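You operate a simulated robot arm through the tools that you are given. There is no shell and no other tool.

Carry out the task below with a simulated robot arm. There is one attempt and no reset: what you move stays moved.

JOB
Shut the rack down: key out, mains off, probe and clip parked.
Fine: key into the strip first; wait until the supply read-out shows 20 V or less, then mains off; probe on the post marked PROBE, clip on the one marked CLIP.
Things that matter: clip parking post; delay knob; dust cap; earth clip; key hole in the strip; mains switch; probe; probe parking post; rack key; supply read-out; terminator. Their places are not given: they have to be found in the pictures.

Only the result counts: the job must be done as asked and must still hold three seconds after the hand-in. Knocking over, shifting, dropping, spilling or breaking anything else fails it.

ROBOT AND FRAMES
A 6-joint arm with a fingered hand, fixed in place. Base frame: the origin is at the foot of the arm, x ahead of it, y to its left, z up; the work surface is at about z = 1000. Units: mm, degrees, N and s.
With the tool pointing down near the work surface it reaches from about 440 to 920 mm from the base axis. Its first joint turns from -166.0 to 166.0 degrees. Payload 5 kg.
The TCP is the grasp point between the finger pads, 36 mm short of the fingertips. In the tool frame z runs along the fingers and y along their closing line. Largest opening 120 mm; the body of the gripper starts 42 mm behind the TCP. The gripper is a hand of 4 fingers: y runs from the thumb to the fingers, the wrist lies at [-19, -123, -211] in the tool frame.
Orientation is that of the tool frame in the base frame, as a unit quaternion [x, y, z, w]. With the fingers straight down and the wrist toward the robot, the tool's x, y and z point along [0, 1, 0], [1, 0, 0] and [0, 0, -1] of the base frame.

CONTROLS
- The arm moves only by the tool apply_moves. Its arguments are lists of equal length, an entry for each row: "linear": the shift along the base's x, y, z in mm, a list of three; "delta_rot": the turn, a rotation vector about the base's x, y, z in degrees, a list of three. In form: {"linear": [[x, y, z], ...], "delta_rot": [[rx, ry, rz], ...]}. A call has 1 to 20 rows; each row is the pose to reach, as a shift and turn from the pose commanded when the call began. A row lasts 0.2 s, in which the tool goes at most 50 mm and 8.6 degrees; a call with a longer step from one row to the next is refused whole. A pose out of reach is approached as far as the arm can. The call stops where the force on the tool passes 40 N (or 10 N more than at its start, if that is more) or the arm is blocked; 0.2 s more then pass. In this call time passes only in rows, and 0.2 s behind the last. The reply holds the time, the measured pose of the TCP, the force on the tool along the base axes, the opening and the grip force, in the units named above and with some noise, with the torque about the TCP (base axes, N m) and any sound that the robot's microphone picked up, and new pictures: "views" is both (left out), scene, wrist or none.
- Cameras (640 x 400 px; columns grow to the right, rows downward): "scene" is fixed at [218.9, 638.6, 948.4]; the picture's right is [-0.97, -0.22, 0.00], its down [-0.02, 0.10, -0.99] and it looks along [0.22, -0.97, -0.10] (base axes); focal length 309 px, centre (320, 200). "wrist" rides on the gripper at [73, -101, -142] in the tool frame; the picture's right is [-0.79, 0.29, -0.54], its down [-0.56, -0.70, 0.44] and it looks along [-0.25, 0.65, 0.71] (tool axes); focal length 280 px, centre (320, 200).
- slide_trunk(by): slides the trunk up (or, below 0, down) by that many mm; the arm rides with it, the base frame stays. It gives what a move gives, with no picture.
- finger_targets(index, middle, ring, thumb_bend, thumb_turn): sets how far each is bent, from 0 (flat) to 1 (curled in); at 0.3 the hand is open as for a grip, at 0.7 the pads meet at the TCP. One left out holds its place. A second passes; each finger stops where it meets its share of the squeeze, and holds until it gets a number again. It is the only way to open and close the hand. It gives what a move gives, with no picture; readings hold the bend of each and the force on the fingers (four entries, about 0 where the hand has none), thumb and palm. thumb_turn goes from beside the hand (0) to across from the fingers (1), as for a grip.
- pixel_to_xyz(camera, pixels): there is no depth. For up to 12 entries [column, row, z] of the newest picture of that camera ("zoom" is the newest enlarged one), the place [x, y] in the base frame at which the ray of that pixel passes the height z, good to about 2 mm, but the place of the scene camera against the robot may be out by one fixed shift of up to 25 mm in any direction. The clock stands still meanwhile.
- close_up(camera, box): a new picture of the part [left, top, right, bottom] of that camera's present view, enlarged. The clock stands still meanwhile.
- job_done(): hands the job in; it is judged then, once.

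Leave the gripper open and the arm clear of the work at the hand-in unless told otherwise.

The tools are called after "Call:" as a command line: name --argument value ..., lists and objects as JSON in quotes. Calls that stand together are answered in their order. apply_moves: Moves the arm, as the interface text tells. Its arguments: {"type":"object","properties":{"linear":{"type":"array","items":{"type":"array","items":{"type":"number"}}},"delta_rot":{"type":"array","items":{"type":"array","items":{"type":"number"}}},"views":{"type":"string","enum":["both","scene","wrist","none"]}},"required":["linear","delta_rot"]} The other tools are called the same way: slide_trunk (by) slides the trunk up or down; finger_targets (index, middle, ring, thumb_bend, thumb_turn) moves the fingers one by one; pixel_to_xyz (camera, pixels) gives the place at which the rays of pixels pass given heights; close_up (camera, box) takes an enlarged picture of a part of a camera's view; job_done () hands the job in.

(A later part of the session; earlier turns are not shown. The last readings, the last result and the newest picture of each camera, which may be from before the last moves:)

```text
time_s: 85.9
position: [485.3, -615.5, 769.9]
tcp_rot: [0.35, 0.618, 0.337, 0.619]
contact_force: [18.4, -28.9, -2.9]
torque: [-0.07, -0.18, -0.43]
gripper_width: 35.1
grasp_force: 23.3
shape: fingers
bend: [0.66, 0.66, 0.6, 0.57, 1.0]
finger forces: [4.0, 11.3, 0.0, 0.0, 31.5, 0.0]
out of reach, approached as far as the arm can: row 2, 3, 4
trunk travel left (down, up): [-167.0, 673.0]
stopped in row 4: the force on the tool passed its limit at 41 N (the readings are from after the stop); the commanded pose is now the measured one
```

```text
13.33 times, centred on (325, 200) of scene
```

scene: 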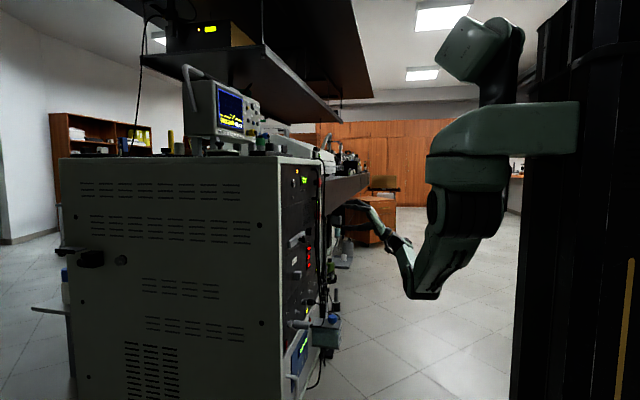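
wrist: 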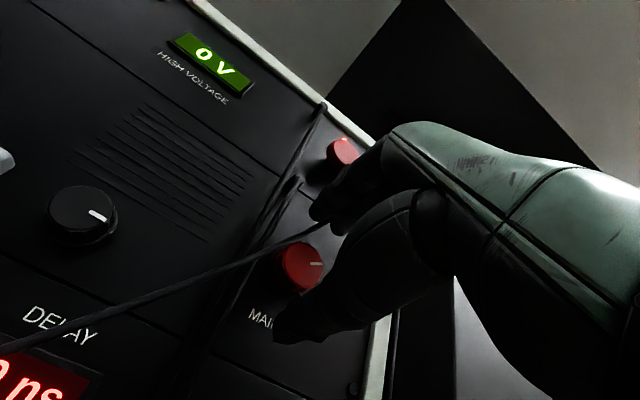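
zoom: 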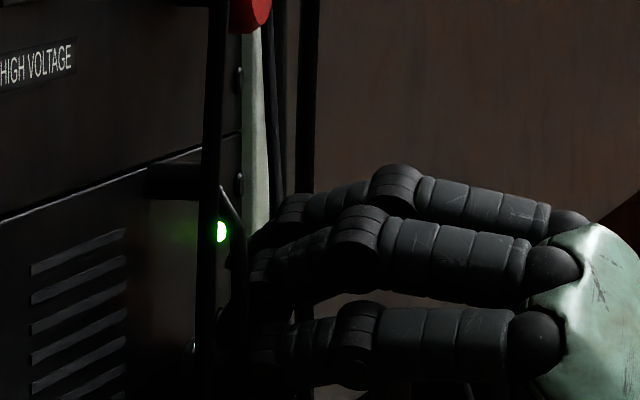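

The arm ran out of reach while rolling this way (wrist swings to −y) and loaded the knob sideways, so it stopped. I open the fingers to let go, then will re-grip with the hand rolled the other way (+70°) so the counter‑clockwise turn brings the wrist within reach.

Call:
finger_targets --index 0.4 --middle 0.4 --ring 0.4 --thumb_bend 0.4

Call:
apply_moves --linear '[[-20, 0, 0], [-45, 0, -3], [-75, 0, -6]]' --delta_rot '[[0, 0, 0], [0, 0, 0], [0, 0, 0]]'

Call:
close_up --camera "wrist" --box '[220, 150, 380, 320]'

```text
time_s: 86.9
position: [483.4, -610.7, 773.3]
tcp_rot: [0.344, 0.619, 0.339, 0.62]
contact_force: [-0.9, 0.9, 0.2]
torque: [0.01, -0.02, 0.04]
gripper_width: 93.7
grasp_force: 0.0
shape: fingers
bend: [0.4, 0.4, 0.4, 0.4, 0.99]
finger forces: [0.1, 0.0, 0.0, 0.0, 0.0, 0.0]
trunk travel left (down, up): [-167.0, 673.0]
```

```text
time_s: 87.7
position: [408.0, -611.1, 766.5]
tcp_rot: [0.344, 0.619, 0.339, 0.62]
contact_force: [-0.5, -0.2, 0.2]
torque: [-0.01, -0.02, 0.04]
gripper_width: 93.6
grasp_force: 0.1
shape: fingers
bend: [0.4, 0.4, 0.4, 0.4, 0.99]
finger forces: [0.0, 0.0, 0.0, 0.0, 0.0, 0.1]
trunk travel left (down, up): [-167.0, 673.0]
```

scene: 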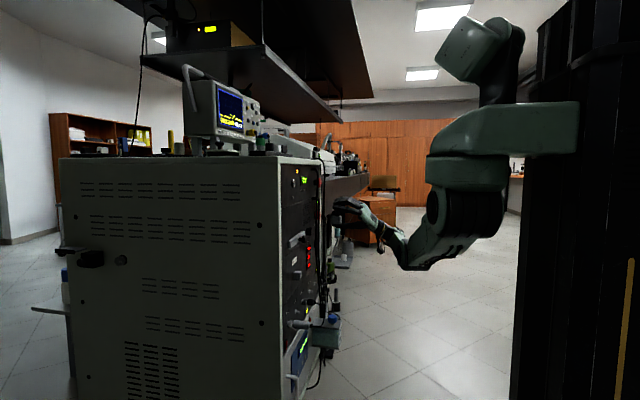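
wrist: 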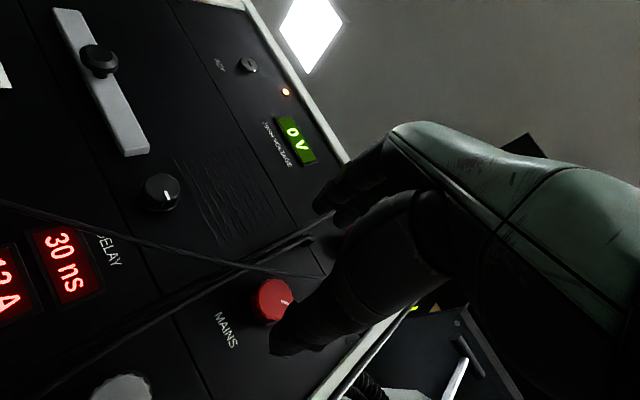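

```text
2.35 times, centred on (300, 235) of wrist
```

zoom: 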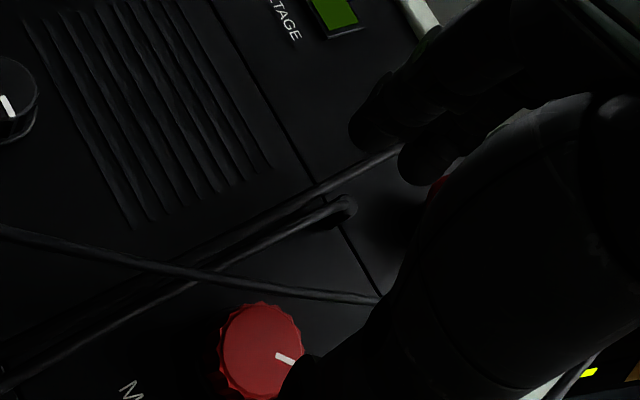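

The pointer has moved part of the way. I roll the hand to +45° (fingers upper right, thumb lower left), clear of the cables, and come in again.

Call:
apply_moves --linear '[[-3, -2, 0], [-6, -4, 0], [-9, -6, 0], [-12, -8, 0], [-12, -10, 0], [-12, -12, 0], [-12, -14, 0], [-12, -14, 0], [-12, -14, 0], [-12, -14, 0]]' --delta_rot '[[7.7, 0, 0], [15.4, 0, 0], [23.1, 0, 0], [30.8, 0, 0], [38.5, 0, 0], [46.2, 0, 0], [53.9, 0, 0], [61.6, 0, 0], [69.3, 0, 0], [77, 0, 0]]'

Call:
finger_targets --index 0.5 --middle 0.5 --ring 0.5 --thumb_bend 0.5

Call:
close_up --camera "wrist" --box '[160, 200, 340, 360]'

```text
time_s: 89.9
position: [397.5, -626.2, 767.0]
tcp_rot: [0.656, 0.272, 0.65, 0.271]
contact_force: [0.3, 0.4, 0.1]
torque: [0.02, 0.0, -0.04]
gripper_width: 93.5
grasp_force: 0.0
shape: fingers
bend: [0.4, 0.4, 0.4, 0.4, 0.99]
finger forces: [0.0, 0.1, 0.0, 0.0, 0.0, 0.0]
trunk travel left (down, up): [-167.0, 673.0]
```

scene: 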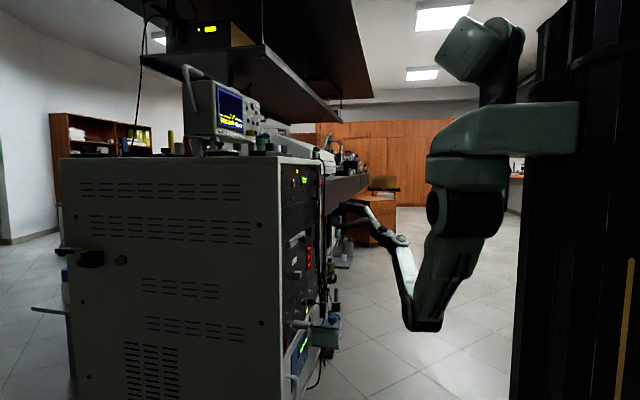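
wrist: 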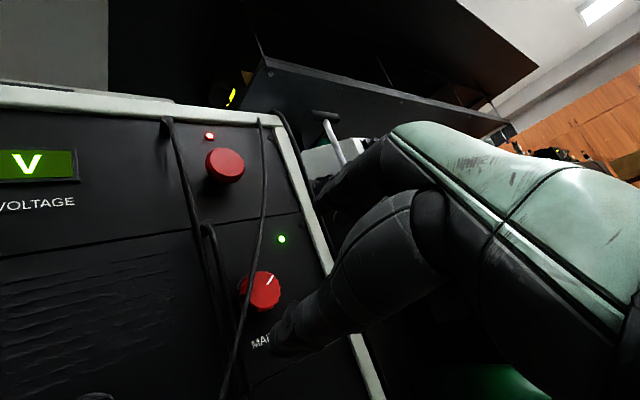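

```text
time_s: 90.9
position: [396.5, -625.9, 767.0]
tcp_rot: [0.655, 0.273, 0.651, 0.27]
contact_force: [0.2, 1.0, 0.1]
torque: [-0.01, 0.0, -0.01]
gripper_width: 64.5
grasp_force: 0.0
shape: fingers
bend: [0.5, 0.5, 0.5, 0.5, 1.0]
finger forces: [0.1, 0.0, 0.0, 0.0, 0.0, 0.0]
trunk travel left (down, up): [-167.0, 673.0]
```

```text
2.50 times, centred on (250, 280) of wrist
```

zoom: 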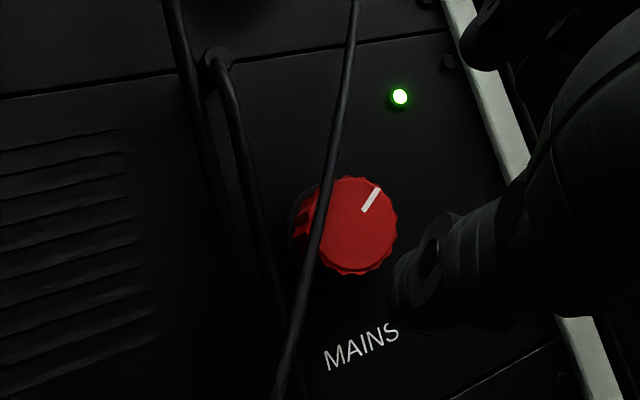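

The pointer appears back near its first position, so the knob springs back unless thrown fully. I need a longer turn in one go. I lower the trunk another 150 mm for more reach and raise the hand again with the arm, keeping roll +45°.

Call:
slide_trunk --by -150

Call:
apply_moves --linear '[[0, 0, 40], [0, 0, 80], [0, 0, 120], [0, 0, 147]]' --delta_rot '[[0, 0, 0], [0, 0, 0], [0, 0, 0], [0, 0, 0]]'

Call:
close_up --camera "wrist" --box '[160, 200, 340, 360]'

```text
time_s: 92.6
position: [396.4, -625.7, 617.1]
tcp_rot: [0.655, 0.274, 0.65, 0.271]
contact_force: [0.2, -0.1, -0.4]
torque: [-0.02, 0.0, -0.04]
gripper_width: 64.7
grasp_force: 0.1
shape: fingers
bend: [0.5, 0.5, 0.5, 0.5, 1.0]
finger forces: [0.0, 0.0, 0.0, 0.0, 0.0, 0.1]
trunk travel left (down, up): [-17.0, 823.0]
```

```text
time_s: 93.6
position: [396.6, -625.2, 766.0]
tcp_rot: [0.656, 0.273, 0.65, 0.27]
contact_force: [0.7, 0.2, -0.2]
torque: [0.02, -0.01, 0.01]
gripper_width: 64.4
grasp_force: 0.0
shape: fingers
bend: [0.5, 0.5, 0.5, 0.5, 1.0]
finger forces: [0.1, 0.0, 0.0, 0.0, 0.1, 0.1]
trunk travel left (down, up): [-17.0, 823.0]
```

scene: 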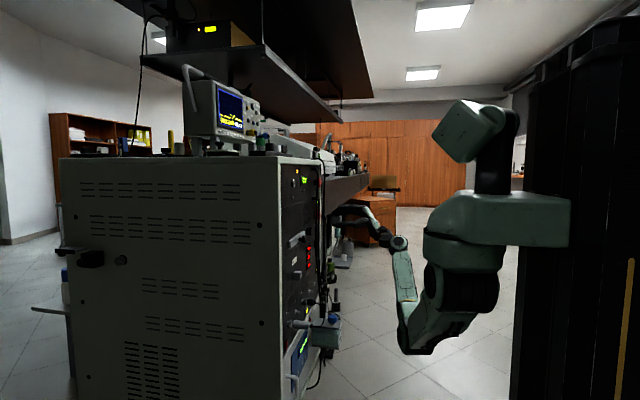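
wrist: 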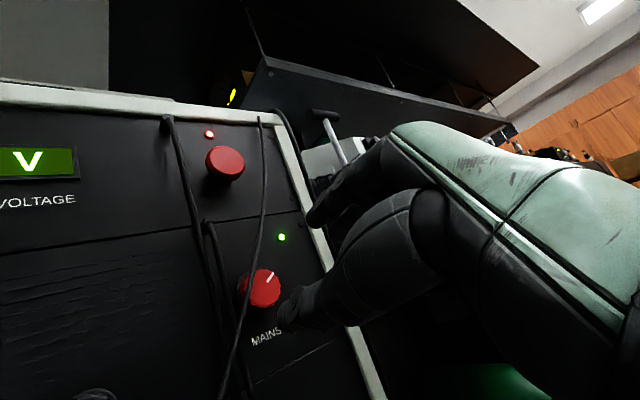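

```text
2.50 times, centred on (250, 280) of wrist
```

zoom: 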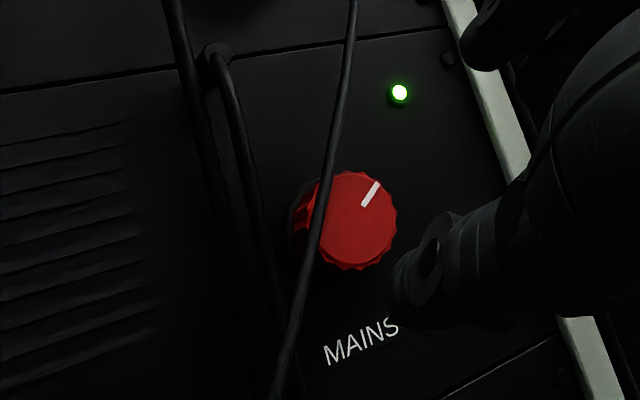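

Knob centre computes to (514, −626, 766). I advance to x≈485 with the hand rolled +45° and grip.

Call:
apply_moves --linear '[[25, 0, 0], [50, 0, 0], [70, 0, 0], [80, 0, 0], [89, 0, 0]]' --delta_rot '[[0, 0, 0], [0, 0, 0], [0, 0, 0], [0, 0, 0], [0, 0, 0]]' --views "wrist"

Call:
finger_targets --index 0.8 --middle 0.8 --thumb_bend 0.8

Call:
close_up --camera "wrist" --box '[200, 180, 380, 340]'

```text
time_s: 94.8
position: [486.4, -626.6, 764.1]
tcp_rot: [0.655, 0.273, 0.65, 0.271]
contact_force: [-0.4, 0.5, 0.0]
torque: [0.03, 0.02, 0.0]
gripper_width: 64.7
grasp_force: 0.0
shape: fingers
bend: [0.5, 0.5, 0.5, 0.5, 1.0]
finger forces: [0.0, 0.0, 0.0, 0.0, 0.0, 0.0]
trunk travel left (down, up): [-17.0, 823.0]
```

wrist: 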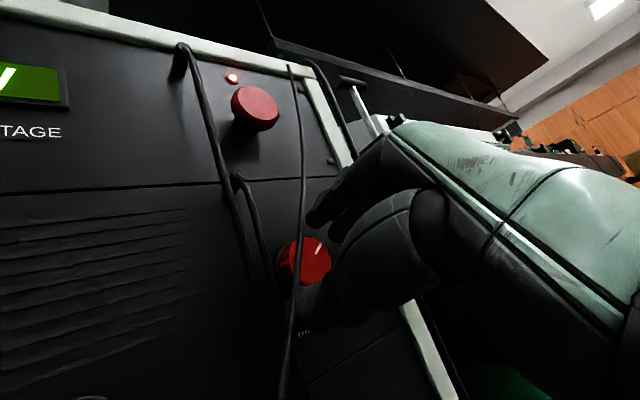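

```text
time_s: 95.8
position: [485.4, -627.2, 762.9]
tcp_rot: [0.655, 0.272, 0.651, 0.271]
contact_force: [5.6, -8.4, 4.0]
torque: [0.02, -0.16, -0.26]
gripper_width: 36.0
grasp_force: 17.8
shape: fingers
bend: [0.6, 0.64, 0.5, 0.61, 1.0]
finger forces: [11.0, 10.5, 0.0, 0.1, 14.0, 0.0]
trunk travel left (down, up): [-17.0, 823.0]
```

```text
2.50 times, centred on (290, 260) of wrist
```

zoom: 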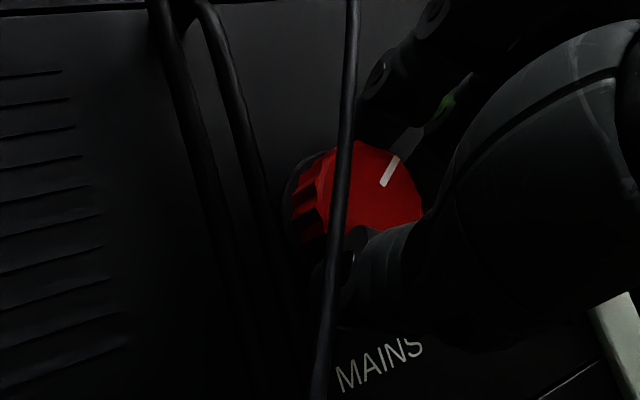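

Gripped. I rotate counter‑clockwise 44° in 4° steps and look at lamp and pointer.

Call:
apply_moves --linear '[[0, 0, 0], [0, 0, 0], [0, 0, 0], [0, 0, 0], [0, 0, 0], [0, 0, 0], [0, 0, 0], [0, 0, 0], [0, 0, 0], [0, 0, 0], [0, 0, 0]]' --delta_rot '[[-4, 0, 0], [-8, 0, 0], [-12, 0, 0], [-16, 0, 0], [-20, 0, 0], [-24, 0, 0], [-28, 0, 0], [-32, 0, 0], [-36, 0, 0], [-40, 0, 0], [-44, 0, 0]]' --views "none"

Call:
close_up --camera "wrist" --box '[200, 160, 380, 320]'

Call:
close_up --camera "scene" --box '[305, 185, 345, 215]'

```text
time_s: 98.2
position: [484.3, -626.2, 764.5]
tcp_rot: [0.505, 0.497, 0.5, 0.498]
contact_force: [9.4, -8.0, 11.3]
torque: [0.05, -0.37, -0.24]
gripper_width: 36.2
grasp_force: 18.3
shape: fingers
bend: [0.6, 0.63, 0.5, 0.62, 1.0]
finger forces: [10.8, 13.3, 0.1, 0.0, 12.4, 0.0]
trunk travel left (down, up): [-17.0, 823.0]
```

```text
2.50 times, centred on (290, 240) of wrist
```

zoom: 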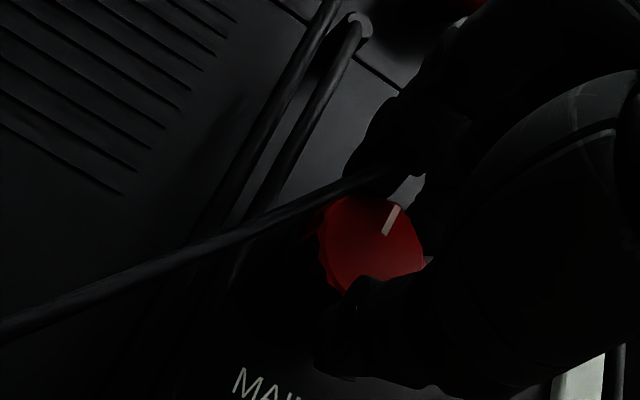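

```text
13.33 times, centred on (325, 200) of scene
```

zoom: 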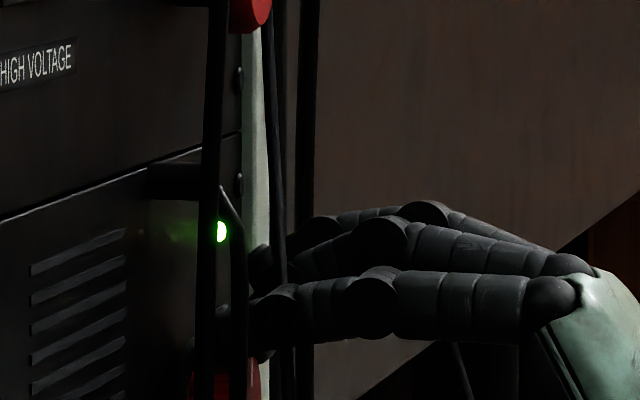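

The knob follows (44° turned so far, lamp still green). I continue 32° more.

Call:
apply_moves --linear '[[0, 0, 0], [0, 0, 0], [0, 0, 0], [0, 0, 0], [0, 0, 0], [0, 0, 0], [0, 0, 0], [0, 0, 0]]' --delta_rot '[[-4, 0, 0], [-8, 0, 0], [-12, 0, 0], [-16, 0, 0], [-20, 0, 0], [-24, 0, 0], [-28, 0, 0], [-32, 0, 0]]' --views "none"

Call:
close_up --camera "wrist" --box '[200, 160, 380, 320]'

Call:
close_up --camera "scene" --box '[305, 185, 345, 215]'

```text
time_s: 100.0
position: [485.6, -627.0, 765.5]
tcp_rot: [0.351, 0.614, 0.344, 0.618]
contact_force: [13.8, -21.7, 19.5]
torque: [0.65, -0.54, -0.61]
gripper_width: 35.4
grasp_force: 25.7
shape: fingers
bend: [0.59, 0.65, 0.5, 0.63, 0.99]
finger forces: [11.7, 26.7, 0.0, 0.0, 13.1, 0.1]
trunk travel left (down, up): [-17.0, 823.0]
```

```text
2.50 times, centred on (290, 240) of wrist
```

zoom: 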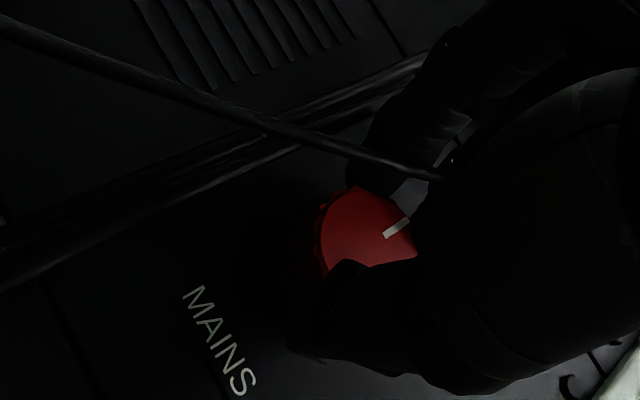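

```text
13.33 times, centred on (325, 200) of scene
```

zoom: 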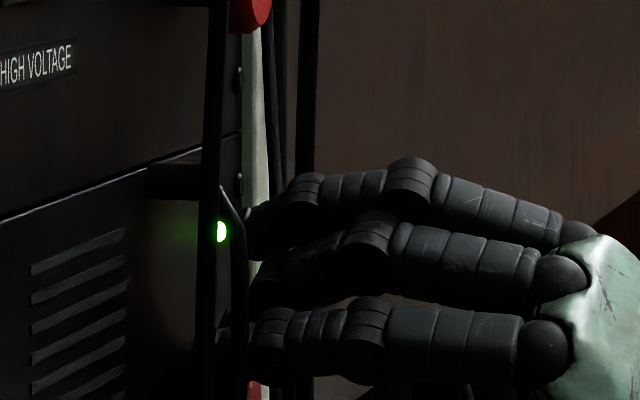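

Resistance (0.65 N m) appears and the pointer now stands at 12 o'clock relative to the MAINS text: an end stop, about 60° from where it began. I let go carefully and look.

Call:
apply_moves --linear '[[0, 0, 0], [0, 0, 0]]' --delta_rot '[[5, 0, 0], [10, 0, 0]]' --views "none"

Call:
finger_targets --index 0.5 --middle 0.5 --ring 0.5 --thumb_bend 0.5

Call:
close_up --camera "wrist" --box '[200, 160, 380, 320]'

Call:
close_up --camera "scene" --box '[285, 160, 345, 210]'

```text
time_s: 100.6
position: [485.0, -624.8, 763.7]
tcp_rot: [0.403, 0.583, 0.397, 0.583]
contact_force: [12.0, -15.9, 15.1]
torque: [0.29, -0.53, -0.44]
gripper_width: 35.0
grasp_force: 23.0
shape: fingers
bend: [0.59, 0.64, 0.5, 0.63, 1.0]
finger forces: [10.9, 22.5, 0.0, 0.1, 13.2, 0.0]
trunk travel left (down, up): [-17.0, 823.0]
```

```text
time_s: 101.6
position: [485.2, -625.7, 764.7]
tcp_rot: [0.402, 0.584, 0.397, 0.584]
contact_force: [0.1, 0.1, 0.5]
torque: [0.02, -0.03, 0.02]
gripper_width: 63.7
grasp_force: 0.0
shape: fingers
bend: [0.5, 0.5, 0.5, 0.5, 1.0]
finger forces: [0.0, 0.1, 0.0, 0.0, 0.0, 0.0]
trunk travel left (down, up): [-17.0, 823.0]
```

```text
2.50 times, centred on (290, 240) of wrist
```

zoom: 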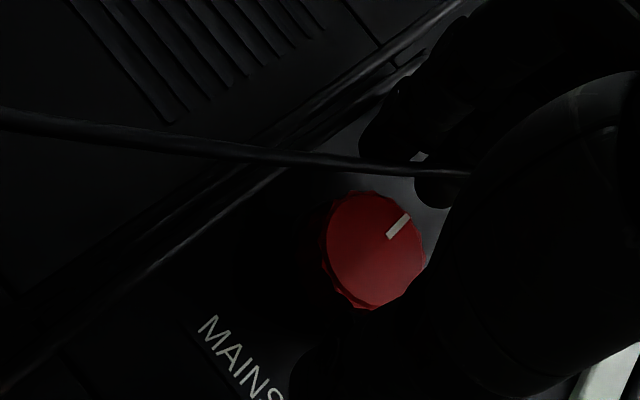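

```text
8.00 times, centred on (315, 185) of scene
```

zoom: 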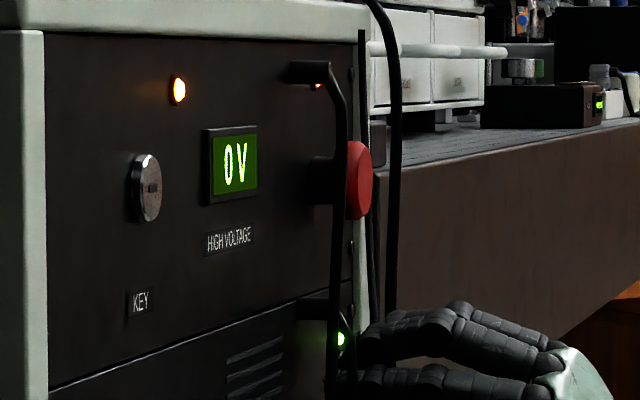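

The pointer stays at 12 o'clock after release, but the green lamp, amber lamp and read-outs are still lit. I back away and get a level look to judge.

Call:
apply_moves --linear '[[-25, 0, 0], [-55, 0, 0], [-85, 0, 0], [-100, 0, 0]]' --delta_rot '[[0, 0, 0], [0, 0, 0], [5, 0, 0], [10, 0, 0]]' --views "none"

Call:
apply_moves --linear '[[0, 5, 0], [0, 5, 0], [0, 5, 0], [0, 5, 0], [0, 5, 0], [0, 5, 0], [0, 5, 0]]' --delta_rot '[[8, 0, 0], [16, 0, 0], [24, 0, 0], [32, 0, 0], [40, 0, 0], [48, 0, 0], [56, 0, 0]]' --views "wrist"

Call:
close_up --camera "wrist" --box '[160, 180, 340, 360]'

```text
time_s: 102.6
position: [385.0, -627.5, 765.1]
tcp_rot: [0.451, 0.546, 0.447, 0.546]
contact_force: [0.1, -0.7, -0.8]
torque: [0.0, -0.01, 0.01]
gripper_width: 63.7
grasp_force: 0.0
shape: fingers
bend: [0.5, 0.5, 0.5, 0.5, 1.0]
finger forces: [0.0, 0.1, 0.1, 0.1, 0.1, 0.0]
trunk travel left (down, up): [-17.0, 823.0]
```

```text
time_s: 104.2
position: [385.7, -620.8, 764.7]
tcp_rot: [0.655, 0.273, 0.651, 0.271]
contact_force: [-1.0, -0.4, -0.3]
torque: [0.01, -0.01, 0.01]
gripper_width: 63.5
grasp_force: 0.0
shape: fingers
bend: [0.5, 0.5, 0.5, 0.5, 1.0]
finger forces: [0.1, 0.0, 0.1, 0.1, 0.1, 0.0]
trunk travel left (down, up): [-17.0, 823.0]
```

wrist: 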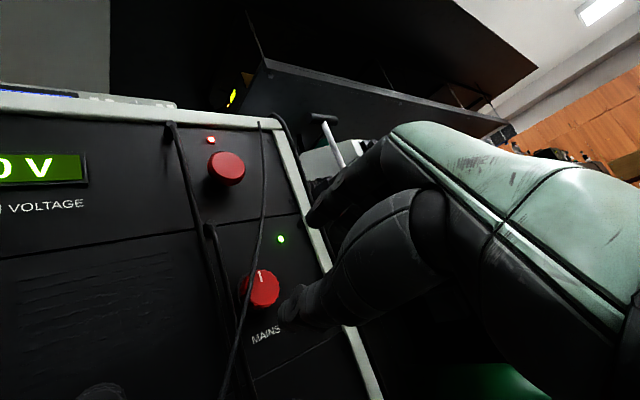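

```text
2.22 times, centred on (250, 270) of wrist
```

zoom: 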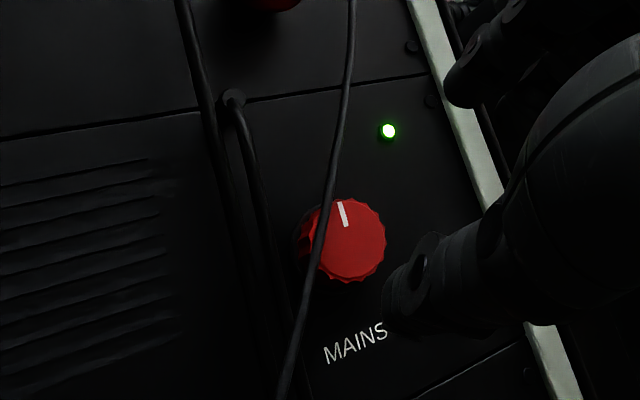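

The knob rests at 12 o'clock and stays; it behaved as a two‑position switch (it snapped back when turned less than half, and now holds at the other end), so I take MAINS as off. The lamps do not seem to follow states (amber stayed lit too). Now I go down to look at the posts: probe on TRIG, clip on EARTH, posts PROBE and CLIP.

Call:
apply_moves --linear '[[-5, 35, -25], [-10, 70, -50], [-15, 105, -80], [-20, 140, -110], [-25, 170, -140], [-25, 200, -165]]' --delta_rot '[[0, 0, 0], [0, 0, 0], [0, 0, 0], [0, 0, 0], [0, 0, 0], [0, 0, 0]]'

Call:
close_up --camera "wrist" --box '[0, 180, 320, 400]'

```text
time_s: 105.6
position: [361.7, -420.7, 598.9]
tcp_rot: [0.654, 0.273, 0.652, 0.27]
contact_force: [0.3, -0.1, 0.4]
torque: [0.03, -0.04, -0.01]
gripper_width: 64.0
grasp_force: 0.1
shape: fingers
bend: [0.5, 0.5, 0.5, 0.5, 1.0]
finger forces: [0.1, 0.1, 0.0, 0.0, 0.0, 0.0]
trunk travel left (down, up): [-17.0, 823.0]
```

scene: 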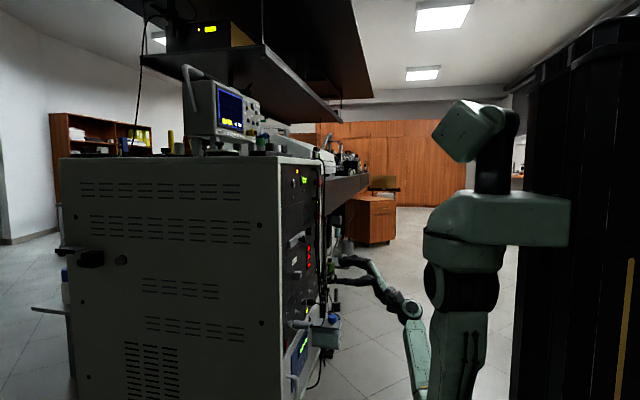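
wrist: 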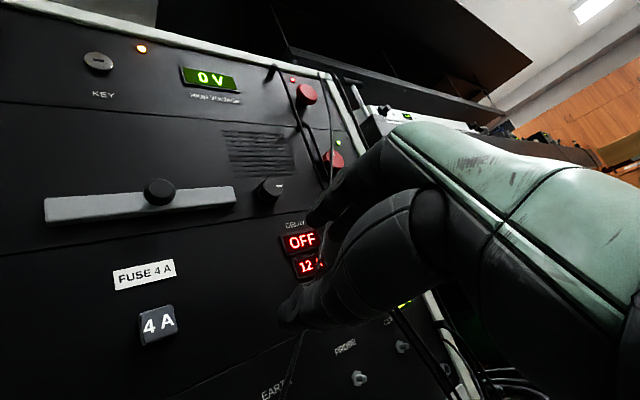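

```text
1.82 times, centred on (160, 290) of wrist
```

zoom: 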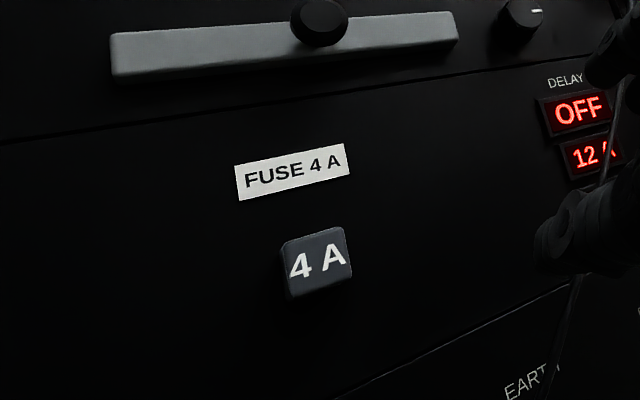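

The delay display now reads "OFF": mains is off. Next the probe on TRIG: by my sums it is a ~26 mm cylinder along x, from x≈466 to 530, at y≈−258, z≈465. I roll the hand to about −40° (for reach) while moving in front of it at a safe stand‑off (x≈370).

Call:
apply_moves --linear '[[0, 15, -11], [0, 30, -22], [0, 45, -33], [0, 60, -44], [0, 75, -55], [0, 90, -66], [2, 105, -77], [4, 120, -88], [6, 135, -99], [8, 150, -110], [8, 163, -119]]' --delta_rot '[[-7.7, 0, 0], [-15.4, 0, 0], [-23.1, 0, 0], [-30.8, 0, 0], [-38.5, 0, 0], [-46.2, 0, 0], [-53.9, 0, 0], [-61.6, 0, 0], [-69.3, 0, 0], [-77, 0, 0], [-85, 0, 0]]'

Call:
close_up --camera "scene" --box '[270, 270, 400, 352]'

Call:
close_up --camera "wrist" --box '[160, 160, 380, 340]'

```text
time_s: 108.0
position: [369.2, -257.8, 480.3]
tcp_rot: [0.3, 0.641, 0.293, 0.643]
contact_force: [0.1, 0.4, -0.1]
torque: [0.0, 0.04, 0.01]
gripper_width: 63.7
grasp_force: 0.1
shape: fingers
bend: [0.5, 0.5, 0.5, 0.5, 1.0]
finger forces: [0.0, 0.1, 0.1, 0.1, 0.0, 0.1]
trunk travel left (down, up): [-17.0, 823.0]
```

scene: 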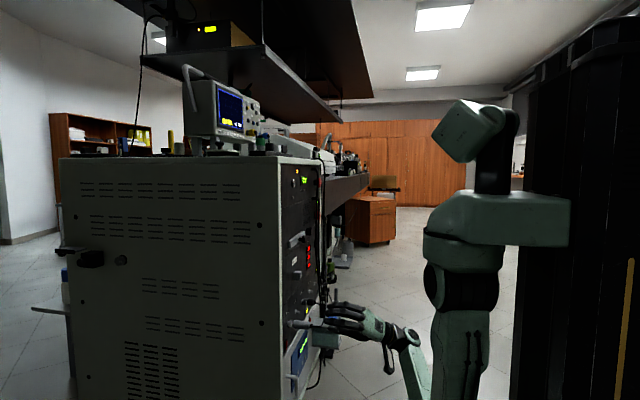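
wrist: 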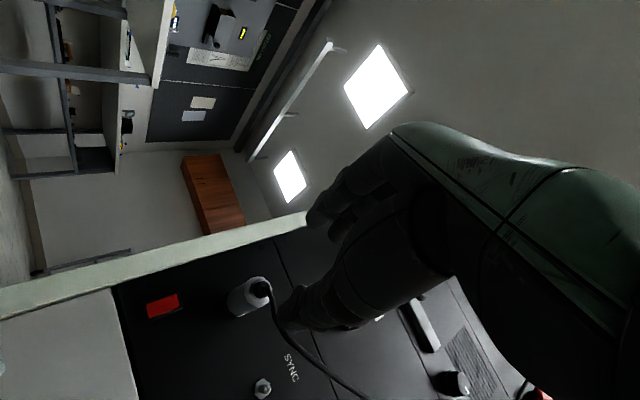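

```text
4.88 times, centred on (335, 311) of scene
```

zoom: 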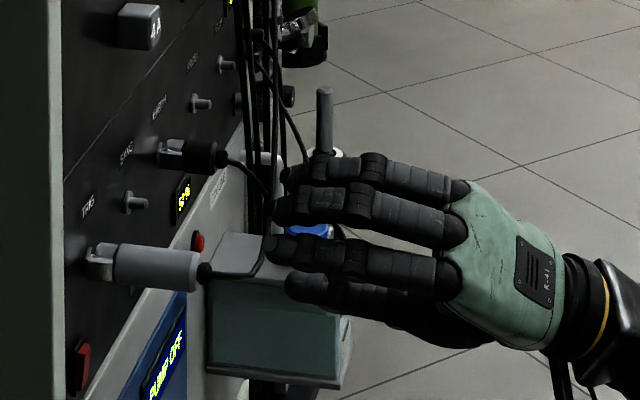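

```text
2.22 times, centred on (270, 250) of wrist
```

zoom: 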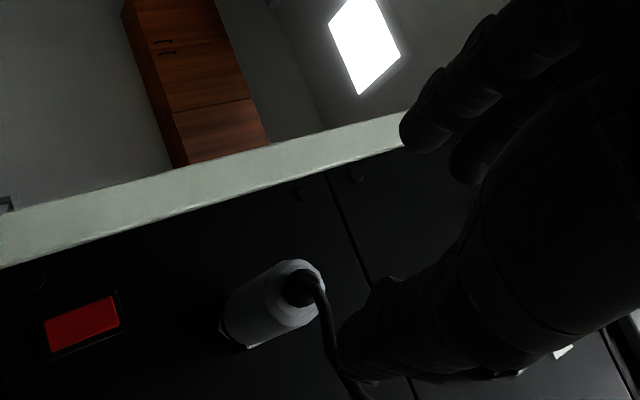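

The scene zoom shows the probe (115–200, 268) on TRIG with its cable, the clip on EARTH (190,150), free posts PROBE (200,102) and CLIP (225,62). The wrist ray puts the probe axis at y −257.5, z 467.5. I drop 12 mm and advance to x≈472.

Call:
apply_moves --linear '[[0, 0, -12], [25, 0, -12], [50, 0, -12], [75, 0, -12], [95, 0, -12], [103, 0, -12]]' --delta_rot '[[0, 0, 0], [0, 0, 0], [0, 0, 0], [0, 0, 0], [0, 0, 0], [0, 0, 0]]'

Call:
close_up --camera "scene" --box '[270, 270, 370, 335]'

Call:
close_up --camera "wrist" --box '[200, 180, 380, 340]'

```text
time_s: 109.4
position: [470.0, -258.4, 469.2]
tcp_rot: [0.3, 0.641, 0.294, 0.642]
contact_force: [0.6, -0.6, -0.4]
torque: [0.01, -0.01, 0.02]
gripper_width: 64.1
grasp_force: 0.0
shape: fingers
bend: [0.5, 0.5, 0.5, 0.5, 1.0]
finger forces: [0.0, 0.0, 0.0, 0.0, 0.1, 0.0]
trunk travel left (down, up): [-17.0, 823.0]
```

scene: 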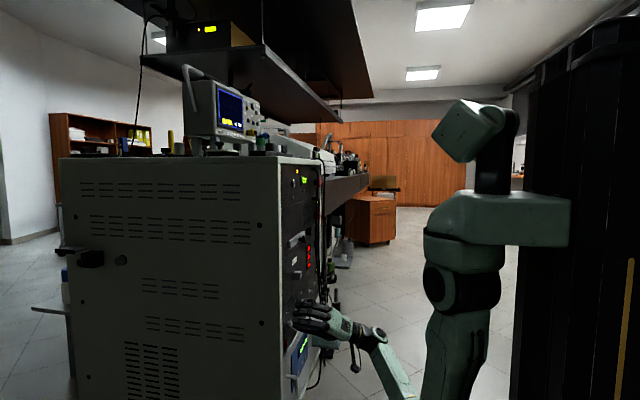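
wrist: 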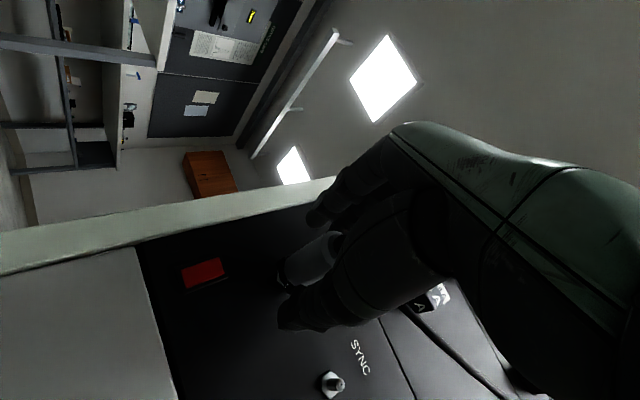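

```text
6.15 times, centred on (320, 302) of scene
```

zoom: 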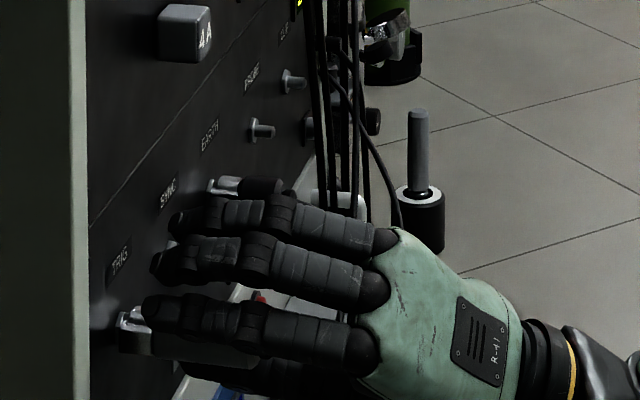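

```text
2.50 times, centred on (290, 260) of wrist
```

zoom: 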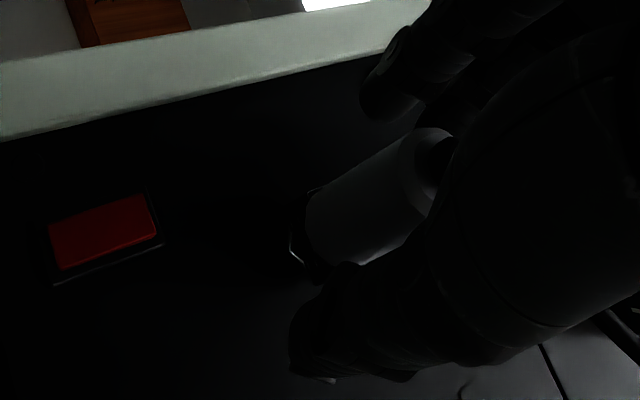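

The probe is between fingers and thumb. I close on it.

Call:
finger_targets --index 0.8 --middle 0.8 --thumb_bend 0.8

Call:
close_up --camera "wrist" --box '[200, 180, 380, 340]'

Call:
close_up --camera "scene" --box '[280, 285, 340, 335]'

```text
time_s: 110.4
position: [470.4, -260.1, 468.5]
tcp_rot: [0.301, 0.64, 0.294, 0.642]
contact_force: [-3.5, -11.3, -0.7]
torque: [0.01, 0.08, -0.36]
gripper_width: 23.2
grasp_force: 25.0
shape: fingers
bend: [0.71, 0.72, 0.5, 0.64, 1.0]
finger forces: [9.8, 12.2, 0.0, 0.0, 27.0, 0.0]
trunk travel left (down, up): [-17.0, 823.0]
```

```text
2.50 times, centred on (290, 260) of wrist
```

zoom: 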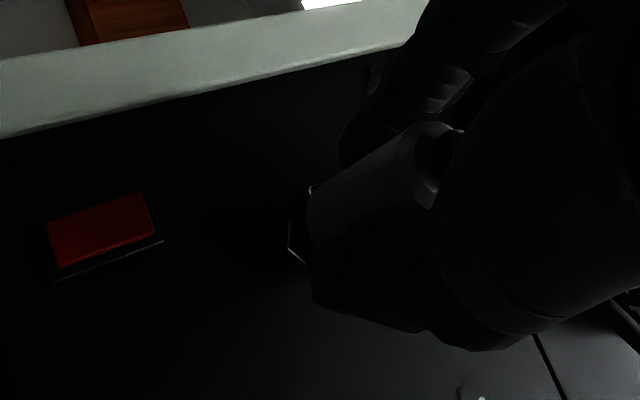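

```text
8.00 times, centred on (310, 310) of scene
```

zoom: 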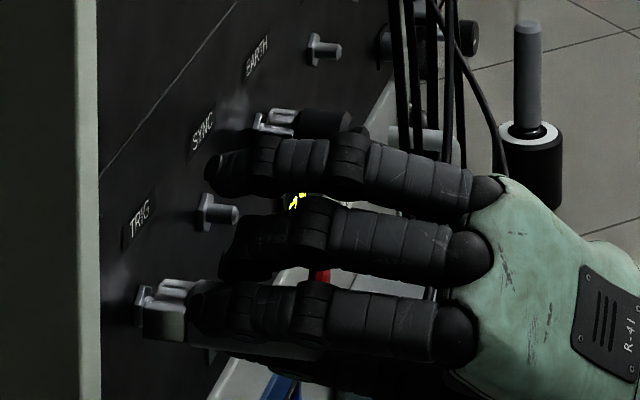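

Gripped (25 N). I relieve the small sideways load (−1.5 mm in y) and pull straight back.

Call:
apply_moves --linear '[[0, -1.5, 0], [-3, -1.5, 0], [-6, -1.5, 0], [-9, -1.5, 0]]' --delta_rot '[[0, 0, 0], [0, 0, 0], [0, 0, 0], [0, 0, 0]]' --views "none"

Call:
close_up --camera "scene" --box '[280, 285, 340, 335]'

```text
time_s: 111.4
position: [462.1, -259.5, 467.9]
tcp_rot: [0.3, 0.641, 0.295, 0.642]
contact_force: [1.8, -9.7, 2.8]
torque: [-0.03, -0.04, -0.28]
gripper_width: 23.3
grasp_force: 24.7
shape: fingers
bend: [0.71, 0.72, 0.5, 0.65, 1.0]
finger forces: [10.6, 13.6, 0.0, 0.0, 25.2, 0.0]
trunk travel left (down, up): [-17.0, 823.0]
```

```text
8.00 times, centred on (310, 310) of scene
```

zoom: 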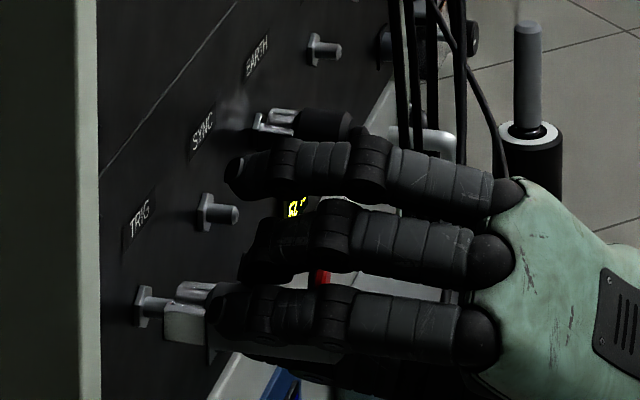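

The probe is sliding off its post. I keep pulling to 45 mm back.

Call:
apply_moves --linear '[[-5, 0, 0], [-10, 0, 0], [-16, 0, 0], [-24, 0, 0], [-34, 0, 0], [-45, 0, 0]]' --delta_rot '[[0, 0, 0], [0, 0, 0], [0, 0, 0], [0, 0, 0], [0, 0, 0], [0, 0, 0]]'

Call:
close_up --camera "scene" --box '[280, 280, 360, 340]'

Call:
close_up --camera "wrist" --box '[180, 180, 400, 370]'

```text
time_s: 112.8
position: [417.8, -259.2, 467.9]
tcp_rot: [0.3, 0.641, 0.296, 0.642]
contact_force: [0.5, 0.5, -0.3]
torque: [0.03, 0.0, -0.01]
gripper_width: 23.1
grasp_force: 23.0
shape: fingers
bend: [0.71, 0.72, 0.5, 0.67, 1.0]
finger forces: [13.5, 9.2, 0.0, 0.1, 22.5, 0.0]
trunk travel left (down, up): [-17.0, 823.0]
```

scene: 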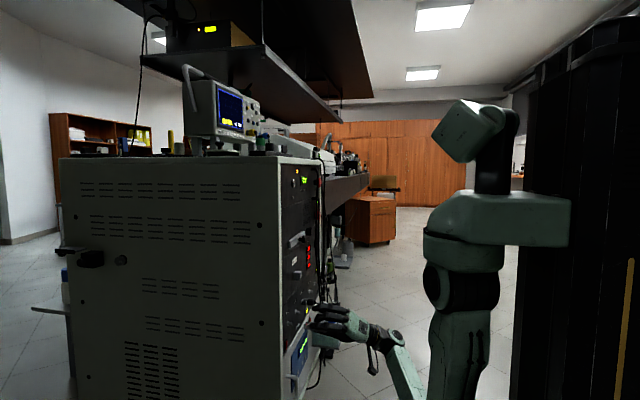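
wrist: 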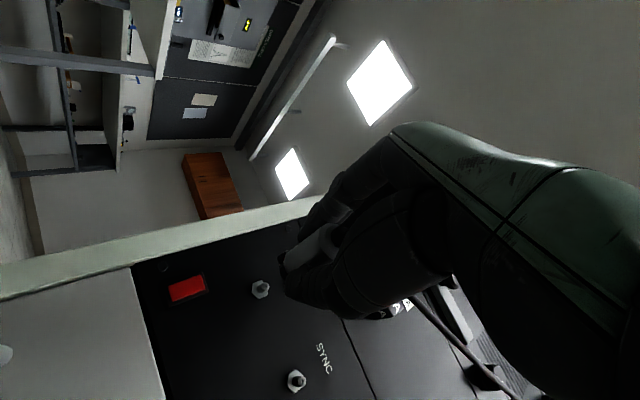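

```text
6.67 times, centred on (320, 310) of scene
```

zoom: 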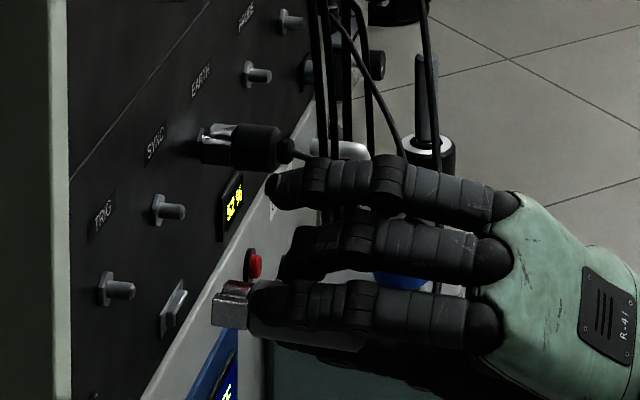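

```text
2.11 times, centred on (290, 275) of wrist
```

zoom: 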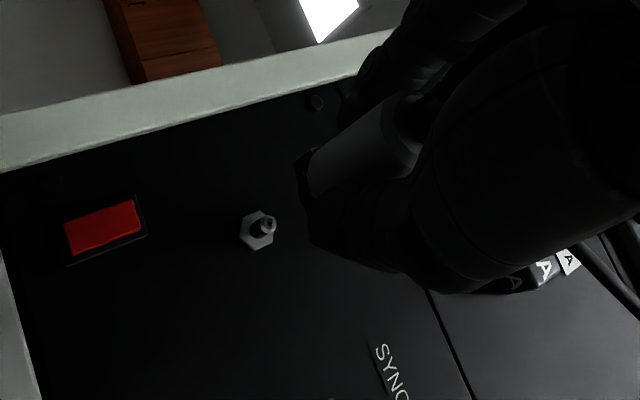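

The probe is free. As alignment reference (same hand pose relative to the post), I take a precise enlarged picture of the now‑empty TRIG post at about (262,288).

Call:
close_up --camera "wrist" --box '[242, 272, 282, 304]'

Call:
close_up --camera "scene" --box '[288, 300, 320, 320]'

```text
12.50 times, centred on (262, 288) of wrist
```

zoom: 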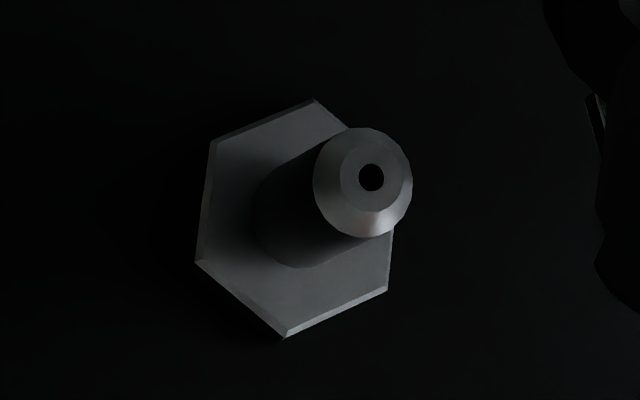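

```text
16.00 times, centred on (304, 310) of scene
```

zoom: 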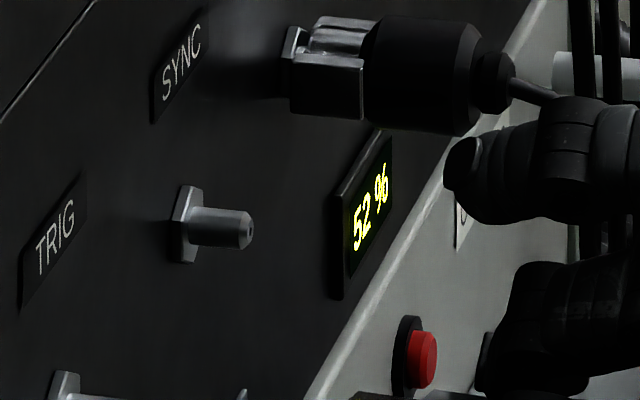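

Reference: post tip centre at pixel (266.1, 286.2) with TCP x≈418. Now I back off a little and travel to the PROBE post (y≈−532), keeping the same roll so the same pixel means alignment.

Call:
apply_moves --linear '[[-20, -10, 0], [-28, -50, 0], [-28, -90, 0], [-28, -130, 0], [-28, -170, 0], [-28, -210, 0], [-28, -245, 0], [-28, -273, 0]]' --delta_rot '[[0, 0, 0], [0, 0, 0], [0, 0, 0], [0, 0, 0], [0, 0, 0], [0, 0, 0], [0, 0, 0], [0, 0, 0]]'

Call:
close_up --camera "scene" --box '[280, 270, 380, 335]'

```text
time_s: 114.6
position: [388.6, -533.1, 466.9]
tcp_rot: [0.301, 0.641, 0.295, 0.642]
contact_force: [-0.7, -1.2, -0.6]
torque: [0.02, 0.0, -0.01]
gripper_width: 22.8
grasp_force: 22.3
shape: fingers
bend: [0.71, 0.73, 0.5, 0.67, 1.0]
finger forces: [13.0, 8.8, 0.0, 0.0, 22.3, 0.0]
trunk travel left (down, up): [-17.0, 823.0]
```

scene: 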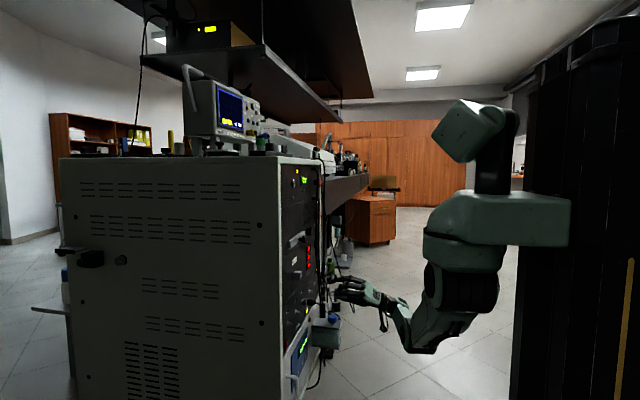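
wrist: 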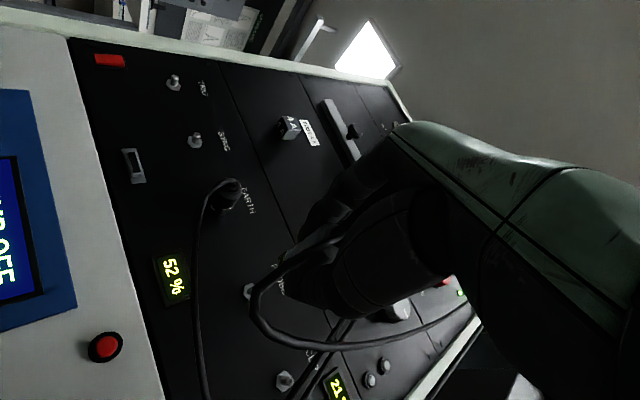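

```text
6.15 times, centred on (330, 302) of scene
```

zoom: 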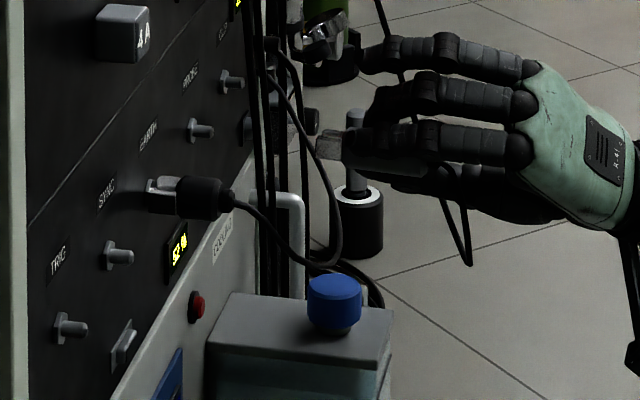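

PROBE post is visible at about (248,292). I advance to the reference stand‑off (x≈418) and compare the post's pixel with (266.1, 286.2).

Call:
apply_moves --linear '[[15, 0, 0], [28, 0, 0]]' --delta_rot '[[0, 0, 0], [0, 0, 0]]'

Call:
close_up --camera "wrist" --box '[232, 262, 296, 304]'

```text
time_s: 115.2
position: [417.2, -532.5, 467.4]
tcp_rot: [0.301, 0.64, 0.295, 0.642]
contact_force: [-0.1, -0.8, 0.4]
torque: [-0.01, -0.02, 0.0]
gripper_width: 22.9
grasp_force: 22.0
shape: fingers
bend: [0.71, 0.73, 0.5, 0.67, 1.0]
finger forces: [13.1, 8.9, 0.1, 0.0, 22.4, 0.0]
trunk travel left (down, up): [-17.0, 823.0]
```

scene: 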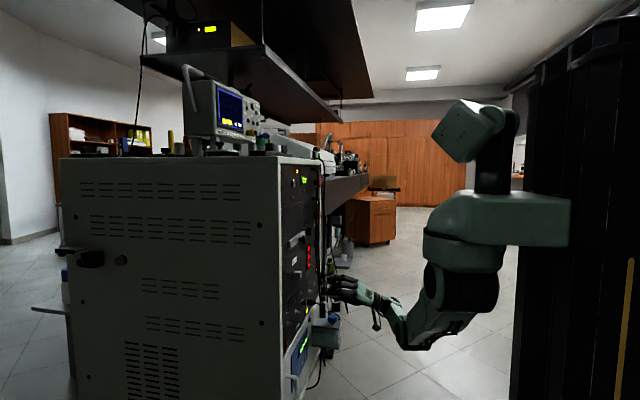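
wrist: 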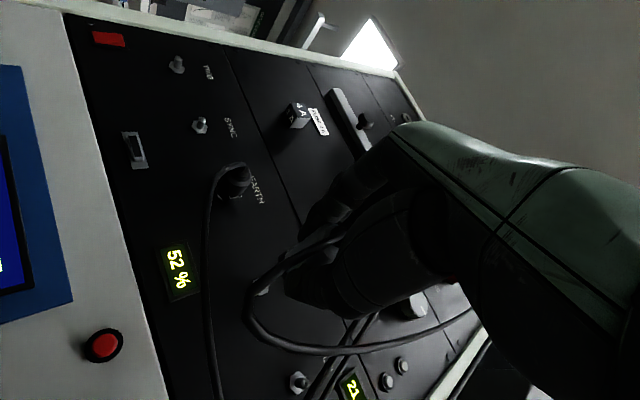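

```text
9.52 times, centred on (264, 283) of wrist
```

zoom: 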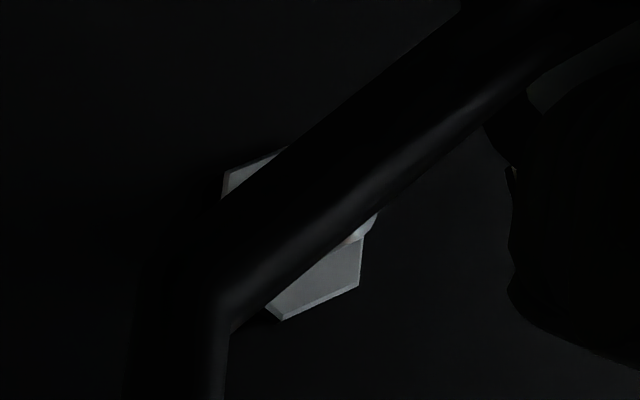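

Comparing nut corners, the post appears shifted by (+0.5, −3.2) px from the reference, which means the hand should move about (+2.5, +1.7) in y, z. I apply this and check.

Call:
apply_moves --linear '[[0, 2.5, 1.6], [0.5, 2.5, 1.6]]' --delta_rot '[[0, 0, 0], [0, 0, 0]]' --views "none"

Call:
close_up --camera "wrist" --box '[242, 272, 282, 304]'

Call:
close_up --camera "scene" --box '[300, 275, 348, 305]'

```text
time_s: 115.8
position: [416.5, -529.7, 469.7]
tcp_rot: [0.3, 0.64, 0.296, 0.642]
contact_force: [-0.4, 0.8, -1.3]
torque: [0.0, 0.01, -0.02]
gripper_width: 22.8
grasp_force: 22.1
shape: fingers
bend: [0.71, 0.73, 0.5, 0.67, 1.0]
finger forces: [13.1, 9.0, 0.0, 0.1, 22.4, 0.0]
trunk travel left (down, up): [-17.0, 823.0]
```

```text
12.50 times, centred on (262, 288) of wrist
```

zoom: 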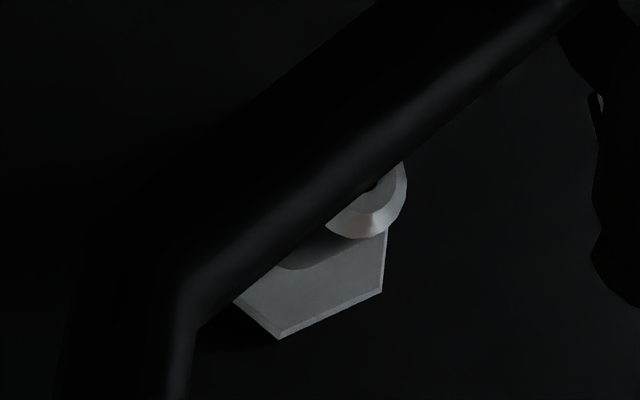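

```text
13.33 times, centred on (324, 290) of scene
```

zoom: 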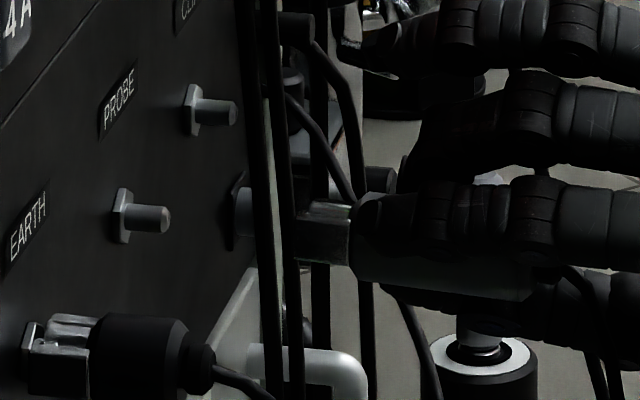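

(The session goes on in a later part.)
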